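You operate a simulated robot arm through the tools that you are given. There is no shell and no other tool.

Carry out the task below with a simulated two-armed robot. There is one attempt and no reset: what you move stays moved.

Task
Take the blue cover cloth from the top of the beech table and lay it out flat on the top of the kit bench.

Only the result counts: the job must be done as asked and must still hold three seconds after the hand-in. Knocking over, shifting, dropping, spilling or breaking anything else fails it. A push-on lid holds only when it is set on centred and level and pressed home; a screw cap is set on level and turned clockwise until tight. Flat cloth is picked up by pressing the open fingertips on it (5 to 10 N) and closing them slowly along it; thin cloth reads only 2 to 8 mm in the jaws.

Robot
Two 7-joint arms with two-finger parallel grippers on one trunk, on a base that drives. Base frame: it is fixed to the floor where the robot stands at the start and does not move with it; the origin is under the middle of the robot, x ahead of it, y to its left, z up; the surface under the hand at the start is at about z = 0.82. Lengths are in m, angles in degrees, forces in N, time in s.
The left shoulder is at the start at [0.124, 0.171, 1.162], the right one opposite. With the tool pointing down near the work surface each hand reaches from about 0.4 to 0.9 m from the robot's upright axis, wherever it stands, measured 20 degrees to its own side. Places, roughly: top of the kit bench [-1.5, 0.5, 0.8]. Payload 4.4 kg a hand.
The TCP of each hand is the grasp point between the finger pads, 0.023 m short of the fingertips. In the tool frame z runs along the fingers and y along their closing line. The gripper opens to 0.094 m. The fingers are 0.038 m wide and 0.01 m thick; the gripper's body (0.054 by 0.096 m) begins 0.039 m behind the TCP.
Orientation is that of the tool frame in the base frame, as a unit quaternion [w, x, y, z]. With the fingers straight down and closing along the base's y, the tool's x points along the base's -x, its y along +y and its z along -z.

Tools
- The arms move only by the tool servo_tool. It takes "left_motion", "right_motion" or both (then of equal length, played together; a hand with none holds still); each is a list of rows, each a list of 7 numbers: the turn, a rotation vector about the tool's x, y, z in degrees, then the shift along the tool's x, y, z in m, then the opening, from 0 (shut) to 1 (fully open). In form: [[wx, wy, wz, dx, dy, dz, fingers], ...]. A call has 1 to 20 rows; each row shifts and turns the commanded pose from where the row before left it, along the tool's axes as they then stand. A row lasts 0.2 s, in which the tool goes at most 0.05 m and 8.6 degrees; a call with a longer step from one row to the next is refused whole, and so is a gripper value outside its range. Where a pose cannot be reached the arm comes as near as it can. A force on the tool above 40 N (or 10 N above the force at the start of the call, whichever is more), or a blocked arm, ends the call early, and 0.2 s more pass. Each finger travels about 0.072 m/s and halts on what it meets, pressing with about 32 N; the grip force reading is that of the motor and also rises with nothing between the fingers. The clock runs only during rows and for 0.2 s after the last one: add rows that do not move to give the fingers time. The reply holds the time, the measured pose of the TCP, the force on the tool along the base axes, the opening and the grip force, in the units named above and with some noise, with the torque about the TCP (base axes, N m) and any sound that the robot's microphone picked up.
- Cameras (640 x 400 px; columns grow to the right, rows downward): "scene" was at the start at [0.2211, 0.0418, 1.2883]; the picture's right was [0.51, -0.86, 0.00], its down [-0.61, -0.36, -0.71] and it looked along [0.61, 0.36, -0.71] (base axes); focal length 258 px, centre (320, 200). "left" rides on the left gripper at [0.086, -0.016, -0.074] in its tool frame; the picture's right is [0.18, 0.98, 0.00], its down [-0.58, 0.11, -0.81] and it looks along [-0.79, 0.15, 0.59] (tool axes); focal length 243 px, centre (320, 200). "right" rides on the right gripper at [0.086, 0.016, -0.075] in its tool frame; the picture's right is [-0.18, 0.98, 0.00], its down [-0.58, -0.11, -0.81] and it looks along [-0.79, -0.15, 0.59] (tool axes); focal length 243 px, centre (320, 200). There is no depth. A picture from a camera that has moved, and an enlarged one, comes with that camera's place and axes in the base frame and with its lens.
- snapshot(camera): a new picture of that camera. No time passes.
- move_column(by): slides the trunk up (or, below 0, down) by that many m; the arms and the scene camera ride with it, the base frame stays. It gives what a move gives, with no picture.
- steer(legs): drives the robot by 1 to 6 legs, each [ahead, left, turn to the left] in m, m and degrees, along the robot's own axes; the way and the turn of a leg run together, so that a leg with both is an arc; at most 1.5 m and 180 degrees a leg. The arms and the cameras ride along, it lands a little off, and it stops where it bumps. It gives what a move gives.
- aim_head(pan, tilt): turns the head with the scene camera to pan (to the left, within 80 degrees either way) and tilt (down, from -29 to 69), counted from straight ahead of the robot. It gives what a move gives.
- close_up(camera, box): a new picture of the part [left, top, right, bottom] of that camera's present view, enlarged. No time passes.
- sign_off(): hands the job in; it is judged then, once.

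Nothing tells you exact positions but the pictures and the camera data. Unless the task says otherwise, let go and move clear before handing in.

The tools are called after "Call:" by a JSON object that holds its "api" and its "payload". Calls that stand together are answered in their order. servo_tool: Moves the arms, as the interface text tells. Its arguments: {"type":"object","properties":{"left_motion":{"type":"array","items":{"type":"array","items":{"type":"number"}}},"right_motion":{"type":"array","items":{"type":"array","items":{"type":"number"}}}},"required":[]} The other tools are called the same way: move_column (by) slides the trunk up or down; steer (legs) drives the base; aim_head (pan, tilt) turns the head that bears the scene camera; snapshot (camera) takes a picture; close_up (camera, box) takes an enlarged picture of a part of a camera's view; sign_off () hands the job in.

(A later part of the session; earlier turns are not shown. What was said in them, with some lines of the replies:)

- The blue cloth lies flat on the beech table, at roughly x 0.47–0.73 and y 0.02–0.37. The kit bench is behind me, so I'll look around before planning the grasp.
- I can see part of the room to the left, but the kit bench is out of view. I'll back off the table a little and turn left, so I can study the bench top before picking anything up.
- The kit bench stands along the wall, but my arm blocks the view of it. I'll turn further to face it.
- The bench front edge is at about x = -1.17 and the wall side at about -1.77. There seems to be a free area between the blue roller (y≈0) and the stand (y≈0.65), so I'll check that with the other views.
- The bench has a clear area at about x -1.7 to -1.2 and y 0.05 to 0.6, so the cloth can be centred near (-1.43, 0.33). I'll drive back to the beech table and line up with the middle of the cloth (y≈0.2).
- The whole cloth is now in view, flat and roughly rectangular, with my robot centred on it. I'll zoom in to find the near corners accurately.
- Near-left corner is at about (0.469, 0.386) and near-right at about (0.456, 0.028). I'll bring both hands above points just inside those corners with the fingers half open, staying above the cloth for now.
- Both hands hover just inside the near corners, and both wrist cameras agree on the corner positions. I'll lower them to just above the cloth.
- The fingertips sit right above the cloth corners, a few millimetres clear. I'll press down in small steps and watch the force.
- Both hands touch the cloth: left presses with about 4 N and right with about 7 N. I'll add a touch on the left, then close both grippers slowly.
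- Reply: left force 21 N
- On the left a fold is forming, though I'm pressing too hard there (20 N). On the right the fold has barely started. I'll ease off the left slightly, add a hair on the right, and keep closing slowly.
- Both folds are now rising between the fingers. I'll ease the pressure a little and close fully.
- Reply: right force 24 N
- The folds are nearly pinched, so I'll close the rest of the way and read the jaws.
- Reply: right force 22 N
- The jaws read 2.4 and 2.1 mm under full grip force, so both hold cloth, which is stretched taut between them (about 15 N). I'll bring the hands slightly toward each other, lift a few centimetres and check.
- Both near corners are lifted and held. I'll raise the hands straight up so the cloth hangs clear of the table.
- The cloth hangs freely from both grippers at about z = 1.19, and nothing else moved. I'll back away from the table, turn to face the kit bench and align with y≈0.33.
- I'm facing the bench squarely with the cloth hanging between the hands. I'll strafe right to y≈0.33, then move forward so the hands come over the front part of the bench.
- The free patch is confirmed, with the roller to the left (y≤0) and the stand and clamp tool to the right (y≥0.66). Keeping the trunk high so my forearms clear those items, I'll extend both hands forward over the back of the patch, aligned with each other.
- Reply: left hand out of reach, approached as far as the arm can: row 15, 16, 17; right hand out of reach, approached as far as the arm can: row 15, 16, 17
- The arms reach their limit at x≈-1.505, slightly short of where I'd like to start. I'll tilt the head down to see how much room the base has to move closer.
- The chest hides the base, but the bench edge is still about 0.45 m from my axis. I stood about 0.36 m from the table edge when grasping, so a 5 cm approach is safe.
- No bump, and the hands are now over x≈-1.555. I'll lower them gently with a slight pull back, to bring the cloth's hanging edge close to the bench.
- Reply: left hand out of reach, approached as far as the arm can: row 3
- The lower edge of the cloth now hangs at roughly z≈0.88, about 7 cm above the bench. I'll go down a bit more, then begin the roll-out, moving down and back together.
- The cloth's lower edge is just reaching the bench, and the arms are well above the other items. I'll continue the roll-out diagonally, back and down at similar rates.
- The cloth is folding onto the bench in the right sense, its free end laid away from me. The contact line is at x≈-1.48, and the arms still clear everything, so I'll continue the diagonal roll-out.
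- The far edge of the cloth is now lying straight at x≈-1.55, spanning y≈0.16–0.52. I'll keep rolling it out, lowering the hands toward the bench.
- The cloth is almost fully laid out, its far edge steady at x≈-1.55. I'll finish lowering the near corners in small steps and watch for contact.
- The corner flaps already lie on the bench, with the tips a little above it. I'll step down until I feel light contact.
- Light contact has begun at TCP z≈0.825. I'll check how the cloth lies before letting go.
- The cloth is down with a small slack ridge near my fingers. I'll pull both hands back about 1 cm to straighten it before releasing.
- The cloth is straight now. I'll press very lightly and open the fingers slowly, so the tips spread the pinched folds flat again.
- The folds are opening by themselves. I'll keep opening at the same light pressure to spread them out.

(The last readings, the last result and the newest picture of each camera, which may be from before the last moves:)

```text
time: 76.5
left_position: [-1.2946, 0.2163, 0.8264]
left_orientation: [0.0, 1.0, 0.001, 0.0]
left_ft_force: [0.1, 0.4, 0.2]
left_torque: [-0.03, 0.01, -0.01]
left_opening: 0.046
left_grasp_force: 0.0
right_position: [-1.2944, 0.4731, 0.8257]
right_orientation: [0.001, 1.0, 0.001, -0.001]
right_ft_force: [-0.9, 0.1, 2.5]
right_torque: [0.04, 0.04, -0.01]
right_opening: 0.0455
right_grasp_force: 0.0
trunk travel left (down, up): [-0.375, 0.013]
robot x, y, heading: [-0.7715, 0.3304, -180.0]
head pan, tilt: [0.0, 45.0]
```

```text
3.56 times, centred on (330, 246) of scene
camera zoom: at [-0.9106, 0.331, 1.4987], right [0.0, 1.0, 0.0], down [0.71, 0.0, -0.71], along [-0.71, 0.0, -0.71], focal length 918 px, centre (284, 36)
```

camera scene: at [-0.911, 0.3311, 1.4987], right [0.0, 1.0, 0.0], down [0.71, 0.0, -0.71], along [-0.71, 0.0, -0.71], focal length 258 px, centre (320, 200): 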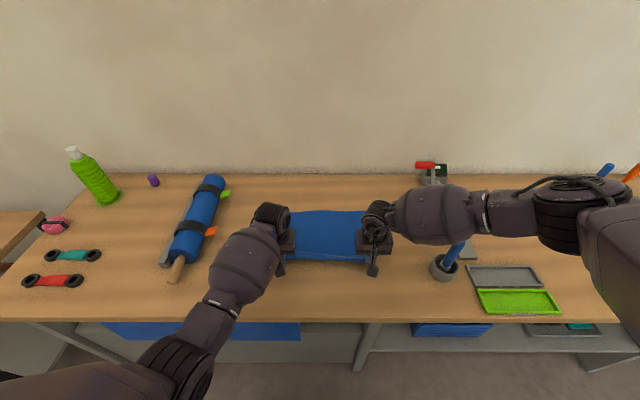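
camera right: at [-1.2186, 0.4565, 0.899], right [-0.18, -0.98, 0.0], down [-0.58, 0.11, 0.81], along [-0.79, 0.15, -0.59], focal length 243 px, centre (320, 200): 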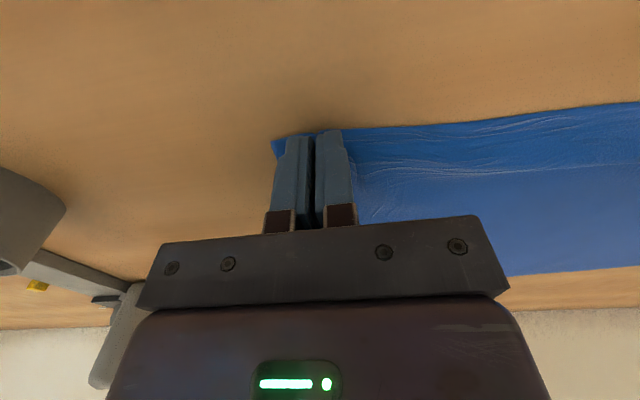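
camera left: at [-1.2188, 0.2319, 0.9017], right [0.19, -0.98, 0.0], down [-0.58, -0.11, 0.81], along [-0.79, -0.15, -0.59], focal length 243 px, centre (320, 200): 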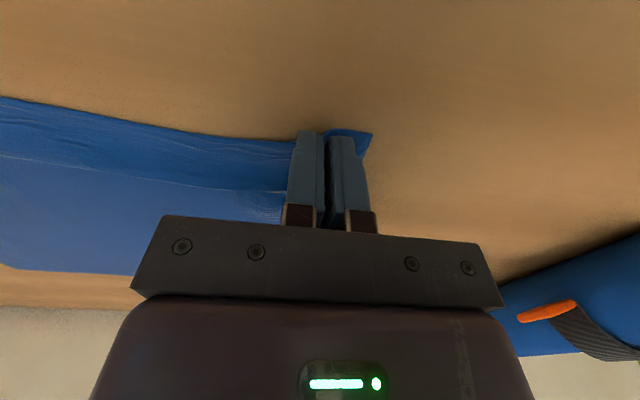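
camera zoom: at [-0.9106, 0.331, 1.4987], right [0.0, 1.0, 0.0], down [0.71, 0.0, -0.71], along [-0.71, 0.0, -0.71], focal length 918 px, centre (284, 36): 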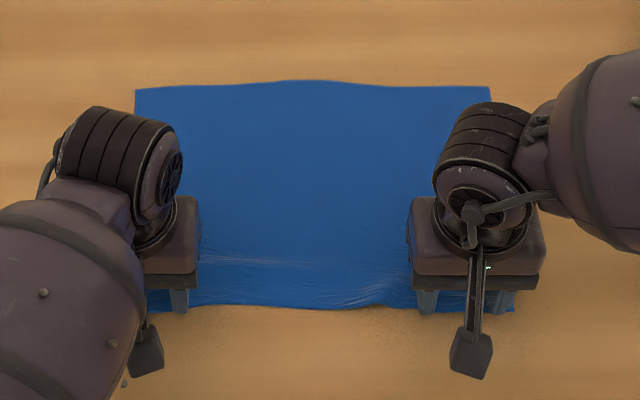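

Both folds have opened out and the cloth lies nearly flat. I'll lift both hands straight up and look at the result.

Call:
{"api": "servo_tool", "payload": {"left_motion": [[0, 0, 0, 0, 0, -0.003, 0.49], [0, 0, 0, 0, 0, -0.005, 0.49], [0, 0, 0, 0, 0, -0.01, 0.49], [0, 0, 0, 0, 0, -0.015, 0.49], [0, 0, 0, 0, 0, -0.02, 0.49], [0, 0, 0, 0, 0, -0.02, 0.49], [0, 0, 0, 0, 0, -0.02, 0.49], [0, 0, 0, 0, 0, 0, 0.49]], "right_motion": [[0, 0, 0, 0, 0, -0.003, 0.49], [0, 0, 0, 0, 0, -0.005, 0.49], [0, 0, 0, 0, 0, -0.01, 0.49], [0, 0, 0, 0, 0, -0.015, 0.49], [0, 0, 0, 0, 0, -0.02, 0.49], [0, 0, 0, 0, 0, -0.02, 0.49], [0, 0, 0, 0, 0, -0.02, 0.49], [0, 0, 0, 0, 0, 0, 0.49]]}}

Call:
{"api": "snapshot", "payload": {"camera": "scene"}}

Call:
{"api": "snapshot", "payload": {"camera": "left"}}

Call:
{"api": "snapshot", "payload": {"camera": "right"}}

```text
time: 78.2
left_position: [-1.2956, 0.2145, 0.9188]
left_orientation: [0.0, 1.0, 0.001, -0.001]
left_ft_force: [-0.5, -0.4, -0.3]
left_torque: [0.02, -0.01, 0.02]
left_opening: 0.0461
left_grasp_force: 0.1
right_position: [-1.2964, 0.474, 0.9187]
right_orientation: [-0.001, 1.0, 0.0, 0.001]
right_ft_force: [0.6, -0.1, 0.5]
right_torque: [0.0, 0.0, 0.03]
right_opening: 0.0463
right_grasp_force: 0.0
trunk travel left (down, up): [-0.375, 0.013]
robot x, y, heading: [-0.7698, 0.3292, -179.7]
head pan, tilt: [0.0, 45.0]
```

```text
taken
camera scene: at [-0.911, 0.3311, 1.4987], right [0.0, 1.0, 0.0], down [0.71, 0.0, -0.71], along [-0.71, 0.0, -0.71], focal length 258 px, centre (320, 200)
```

scene: 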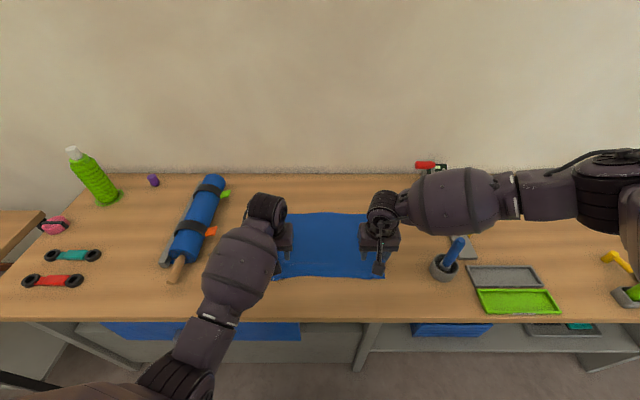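

```text
taken
camera left: at [-1.209, 0.231, 0.9938], right [0.19, -0.98, 0.0], down [-0.58, -0.11, 0.81], along [-0.79, -0.15, -0.59], focal length 243 px, centre (320, 200)
```

left: 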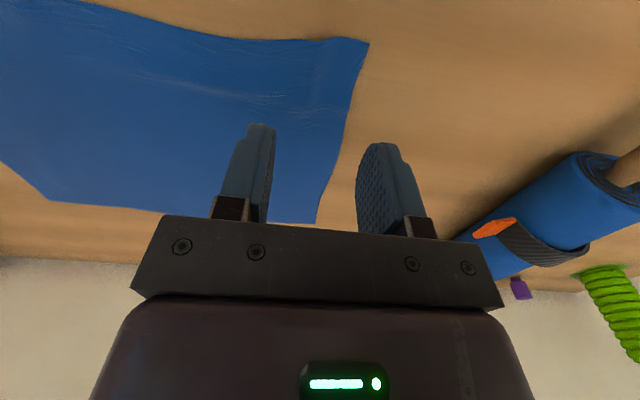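

```text
taken
camera right: at [-1.2095, 0.4568, 0.9909], right [-0.18, -0.98, 0.0], down [-0.58, 0.11, 0.81], along [-0.79, 0.15, -0.59], focal length 243 px, centre (320, 200)
```

right: 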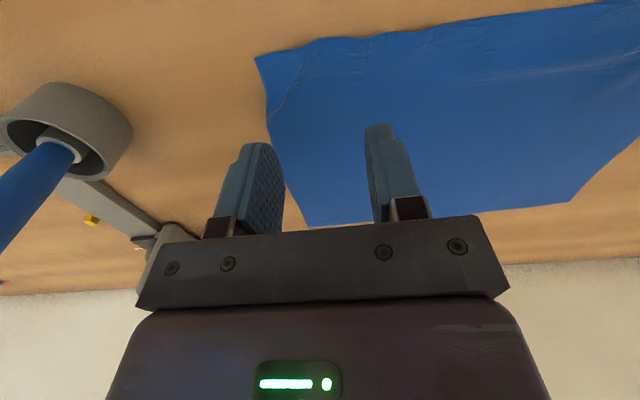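

The cloth lies flat on the bench. I'll raise the hands well clear and back the base off to inspect the whole cloth.

Call:
{"api": "servo_tool", "payload": {"left_motion": [[0, 0, 0, 0, 0, -0.02, 0.49], [0, 0, 0, 0, 0, -0.025, 0.49], [0, 0, 0, 0, 0, -0.025, 0.49], [0, 0, 0, 0, 0, -0.025, 0.49], [0, 0, 0, 0, 0, -0.025, 0.49], [0, 0, 0, 0, 0, -0.025, 0.49], [0, 0, 0, 0, 0, -0.025, 0.49], [0, 0, 0, 0, 0, -0.02, 0.49]], "right_motion": [[0, 0, 0, 0, 0, -0.02, 0.49], [0, 0, 0, 0, 0, -0.025, 0.49], [0, 0, 0, 0, 0, -0.025, 0.49], [0, 0, 0, 0, 0, -0.025, 0.49], [0, 0, 0, 0, 0, -0.025, 0.49], [0, 0, 0, 0, 0, -0.025, 0.49], [0, 0, 0, 0, 0, -0.025, 0.49], [0, 0, 0, 0, 0, -0.02, 0.49]]}}

Call:
{"api": "steer", "payload": {"legs": [[-0.3, 0, 0]]}}

Call:
{"api": "snapshot", "payload": {"camera": "scene"}}

Call:
{"api": "snapshot", "payload": {"camera": "left"}}

```text
time: 80.0
left_position: [-1.2911, 0.2153, 1.1084]
left_orientation: [0.0, 1.0, 0.001, 0.0]
left_ft_force: [-0.3, 0.6, -0.3]
left_torque: [0.02, 0.03, 0.01]
left_opening: 0.0462
left_grasp_force: 0.1
right_position: [-1.2959, 0.4741, 1.1086]
right_orientation: [0.0, 1.0, 0.002, 0.001]
right_ft_force: [-0.3, -0.3, 0.9]
right_torque: [0.03, 0.01, -0.01]
right_opening: 0.0462
right_grasp_force: 0.1
trunk travel left (down, up): [-0.375, 0.013]
robot x, y, heading: [-0.7706, 0.3326, -179.9]
head pan, tilt: [0.0, 45.0]
```

```text
time: 82.1
left_position: [-0.9957, 0.2154, 1.1084]
left_orientation: [0.0, 1.0, 0.003, -0.001]
left_ft_force: [0.1, 0.6, 0.1]
left_torque: [-0.01, 0.01, -0.02]
left_opening: 0.0462
left_grasp_force: 0.0
right_position: [-0.9997, 0.4736, 1.1079]
right_orientation: [0.0, 1.0, 0.004, -0.001]
right_ft_force: [0.5, -0.5, 0.1]
right_torque: [0.0, -0.02, -0.01]
right_opening: 0.046
right_grasp_force: 0.0
trunk travel left (down, up): [-0.375, 0.013]
robot x, y, heading: [-0.4771, 0.3354, -179.6]
head pan, tilt: [0.0, 45.0]
```

```text
taken
camera scene: at [-0.6141, 0.3319, 1.4988], right [-0.01, 1.0, 0.0], down [0.71, 0.01, -0.71], along [-0.71, -0.01, -0.71], focal length 258 px, centre (320, 200)
```

scene: 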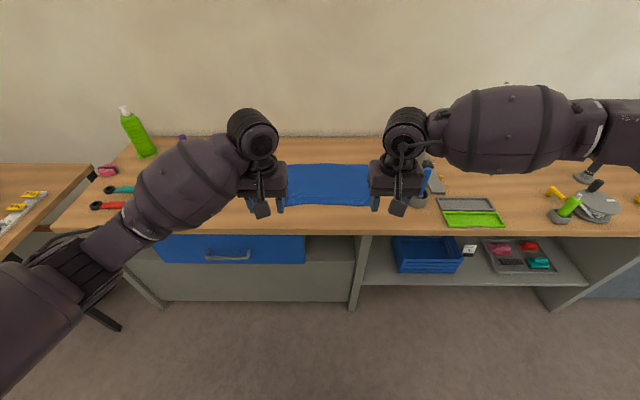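

```text
taken
camera left: at [-0.9079, 0.2333, 1.1839], right [0.19, -0.98, 0.0], down [-0.58, -0.11, 0.81], along [-0.79, -0.15, -0.59], focal length 243 px, centre (320, 200)
```

left: 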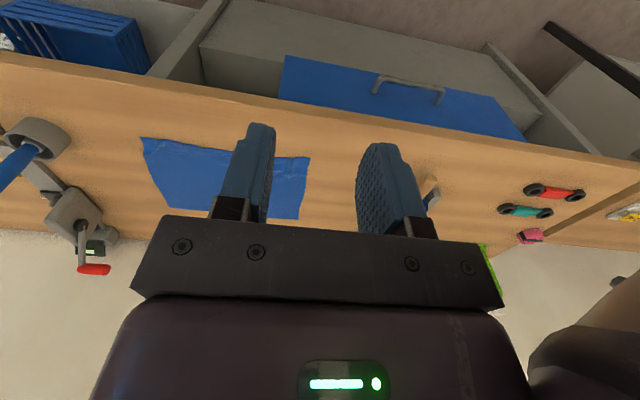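

The cloth looks laid out, but my hands partly hide it. I'll spread the hands apart, still in front of the bench and high up, to inspect every corner.

Call:
{"api": "servo_tool", "payload": {"left_motion": [[0, 0, 0, 0.01, 0.03, 0, 0.49], [0, 0, 0, 0.01, 0.03, 0, 0.49], [0, 0, 0, 0.01, 0.03, 0, 0.49], [0, 0, 0, 0.01, 0.03, 0, 0.49], [0, 0, 0, 0.01, 0.03, 0, 0.49]], "right_motion": [[0, 0, 0, 0.01, -0.03, 0, 0.49], [0, 0, 0, 0.01, -0.03, 0, 0.49], [0, 0, 0, 0.01, -0.03, 0, 0.49], [0, 0, 0, 0.01, -0.03, 0, 0.49], [0, 0, 0, 0.01, -0.03, 0, 0.49]]}}

Call:
{"api": "snapshot", "payload": {"camera": "scene"}}

Call:
{"api": "close_up", "payload": {"camera": "scene", "box": [240, 130, 420, 242]}}

```text
time: 83.3
left_position: [-0.9437, 0.0675, 1.1086]
left_orientation: [-0.001, 1.0, 0.003, -0.001]
left_ft_force: [0.4, 0.5, -0.1]
left_torque: [0.0, 0.02, 0.04]
left_opening: 0.046
left_grasp_force: 0.1
right_position: [-0.9512, 0.625, 1.1086]
right_orientation: [0.0, 1.0, 0.005, 0.0]
right_ft_force: [-0.2, -0.2, -0.1]
right_torque: [-0.03, 0.01, -0.01]
right_opening: 0.0462
right_grasp_force: 0.0
trunk travel left (down, up): [-0.375, 0.013]
robot x, y, heading: [-0.4743, 0.3322, -179.6]
head pan, tilt: [0.0, 45.0]
```

```text
taken
camera scene: at [-0.6134, 0.3319, 1.4989], right [-0.01, 1.0, 0.0], down [0.71, 0.01, -0.71], along [-0.71, -0.01, -0.71], focal length 258 px, centre (320, 200)
```

scene: 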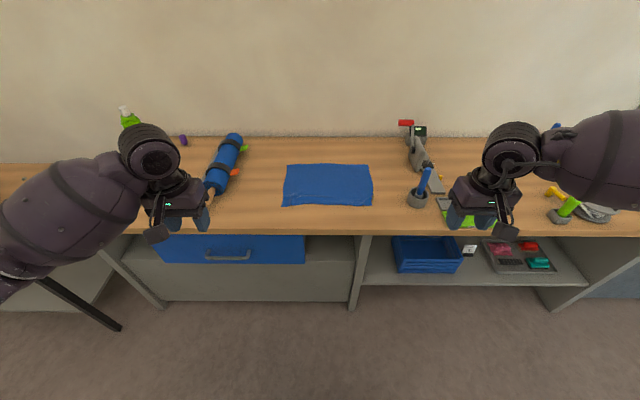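

```text
3.56 times, centred on (330, 186) of scene
camera zoom: at [-0.6134, 0.3319, 1.4989], right [-0.01, 1.0, 0.0], down [0.71, 0.01, -0.71], along [-0.71, -0.01, -0.71], focal length 918 px, centre (284, 250)
```

zoom: 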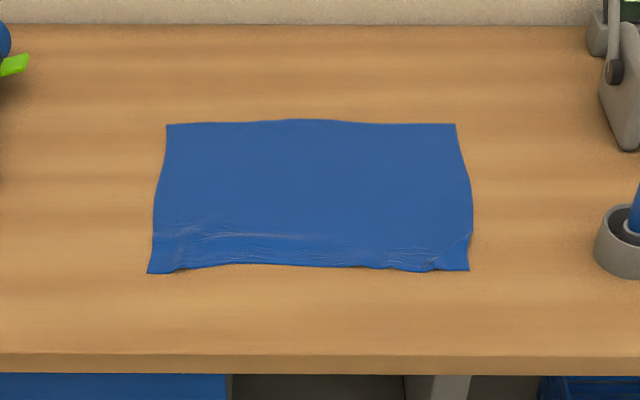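

The cloth lies fully spread on the bench, about 0.35 × 0.25 m against about 0.36 × 0.26 m originally, with only faint wrinkles along the near edge. I'll zoom in on those to judge whether any smoothing is needed.

Call:
{"api": "close_up", "payload": {"camera": "scene", "box": [276, 178, 380, 214]}}

Call:
{"api": "snapshot", "payload": {"camera": "left"}}

Call:
{"api": "snapshot", "payload": {"camera": "right"}}

```text
6.15 times, centred on (328, 196) of scene
camera zoom: at [-0.6134, 0.3319, 1.4989], right [-0.01, 1.0, 0.0], down [0.71, 0.01, -0.71], along [-0.71, -0.01, -0.71], focal length 1589 px, centre (271, 225)
```

zoom: 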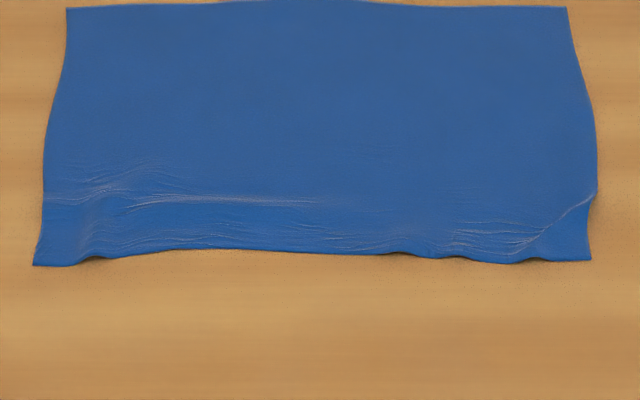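

```text
taken
camera left: at [-0.8559, 0.0849, 1.1842], right [0.19, -0.98, 0.0], down [-0.58, -0.11, 0.81], along [-0.79, -0.15, -0.59], focal length 243 px, centre (320, 200)
```

left: 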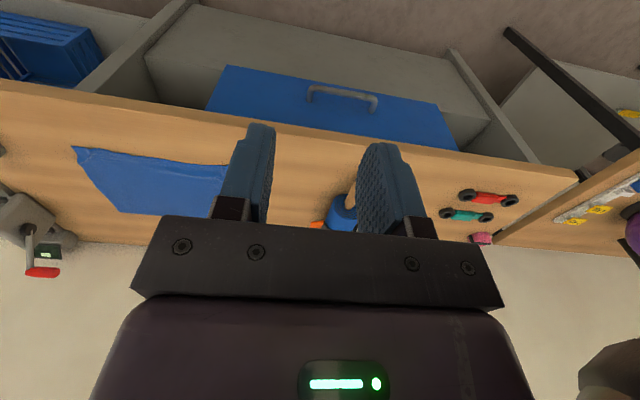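

```text
taken
camera right: at [-0.8645, 0.6082, 1.1814], right [-0.18, -0.98, 0.0], down [-0.58, 0.1, 0.81], along [-0.79, 0.14, -0.59], focal length 243 px, centre (320, 200)
```

right: 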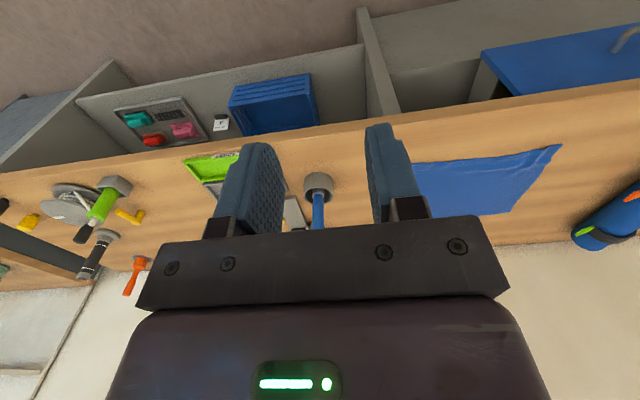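

The cloth lies spread on the kit bench top, well inside its edges and clear of the other items. Only millimetre-high ripples remain near the front edge. Both hands are open and clear, nothing else was disturbed, so I'm handing in.

Call:
{"api": "sign_off", "payload": {}}

```text
The job is handed in.
```

The blue cover cloth is now on top of the kit bench, spread out in the free area between the blue roller and the tool stand. It covers about 0.35 × 0.25 m, close to the 0.36 × 0.26 m I measured on the beech table. All four corners are well inside the bench edges.

- **Flatness:** a few ripples, which I judged from the pictures to be a few millimetres high, remain along the front edge. I left them rather than risk disturbing the cloth by smoothing it.
- **Other items:** I saw and heard no sign of anything else being moved or knocked on the bench or the table. I didn't go back to the table for a final look after lifting the cloth.
- **Hand-in:** both hands had let go and were clear of the bench when I signed off. The reply confirmed only that the job was handed in, with no result.
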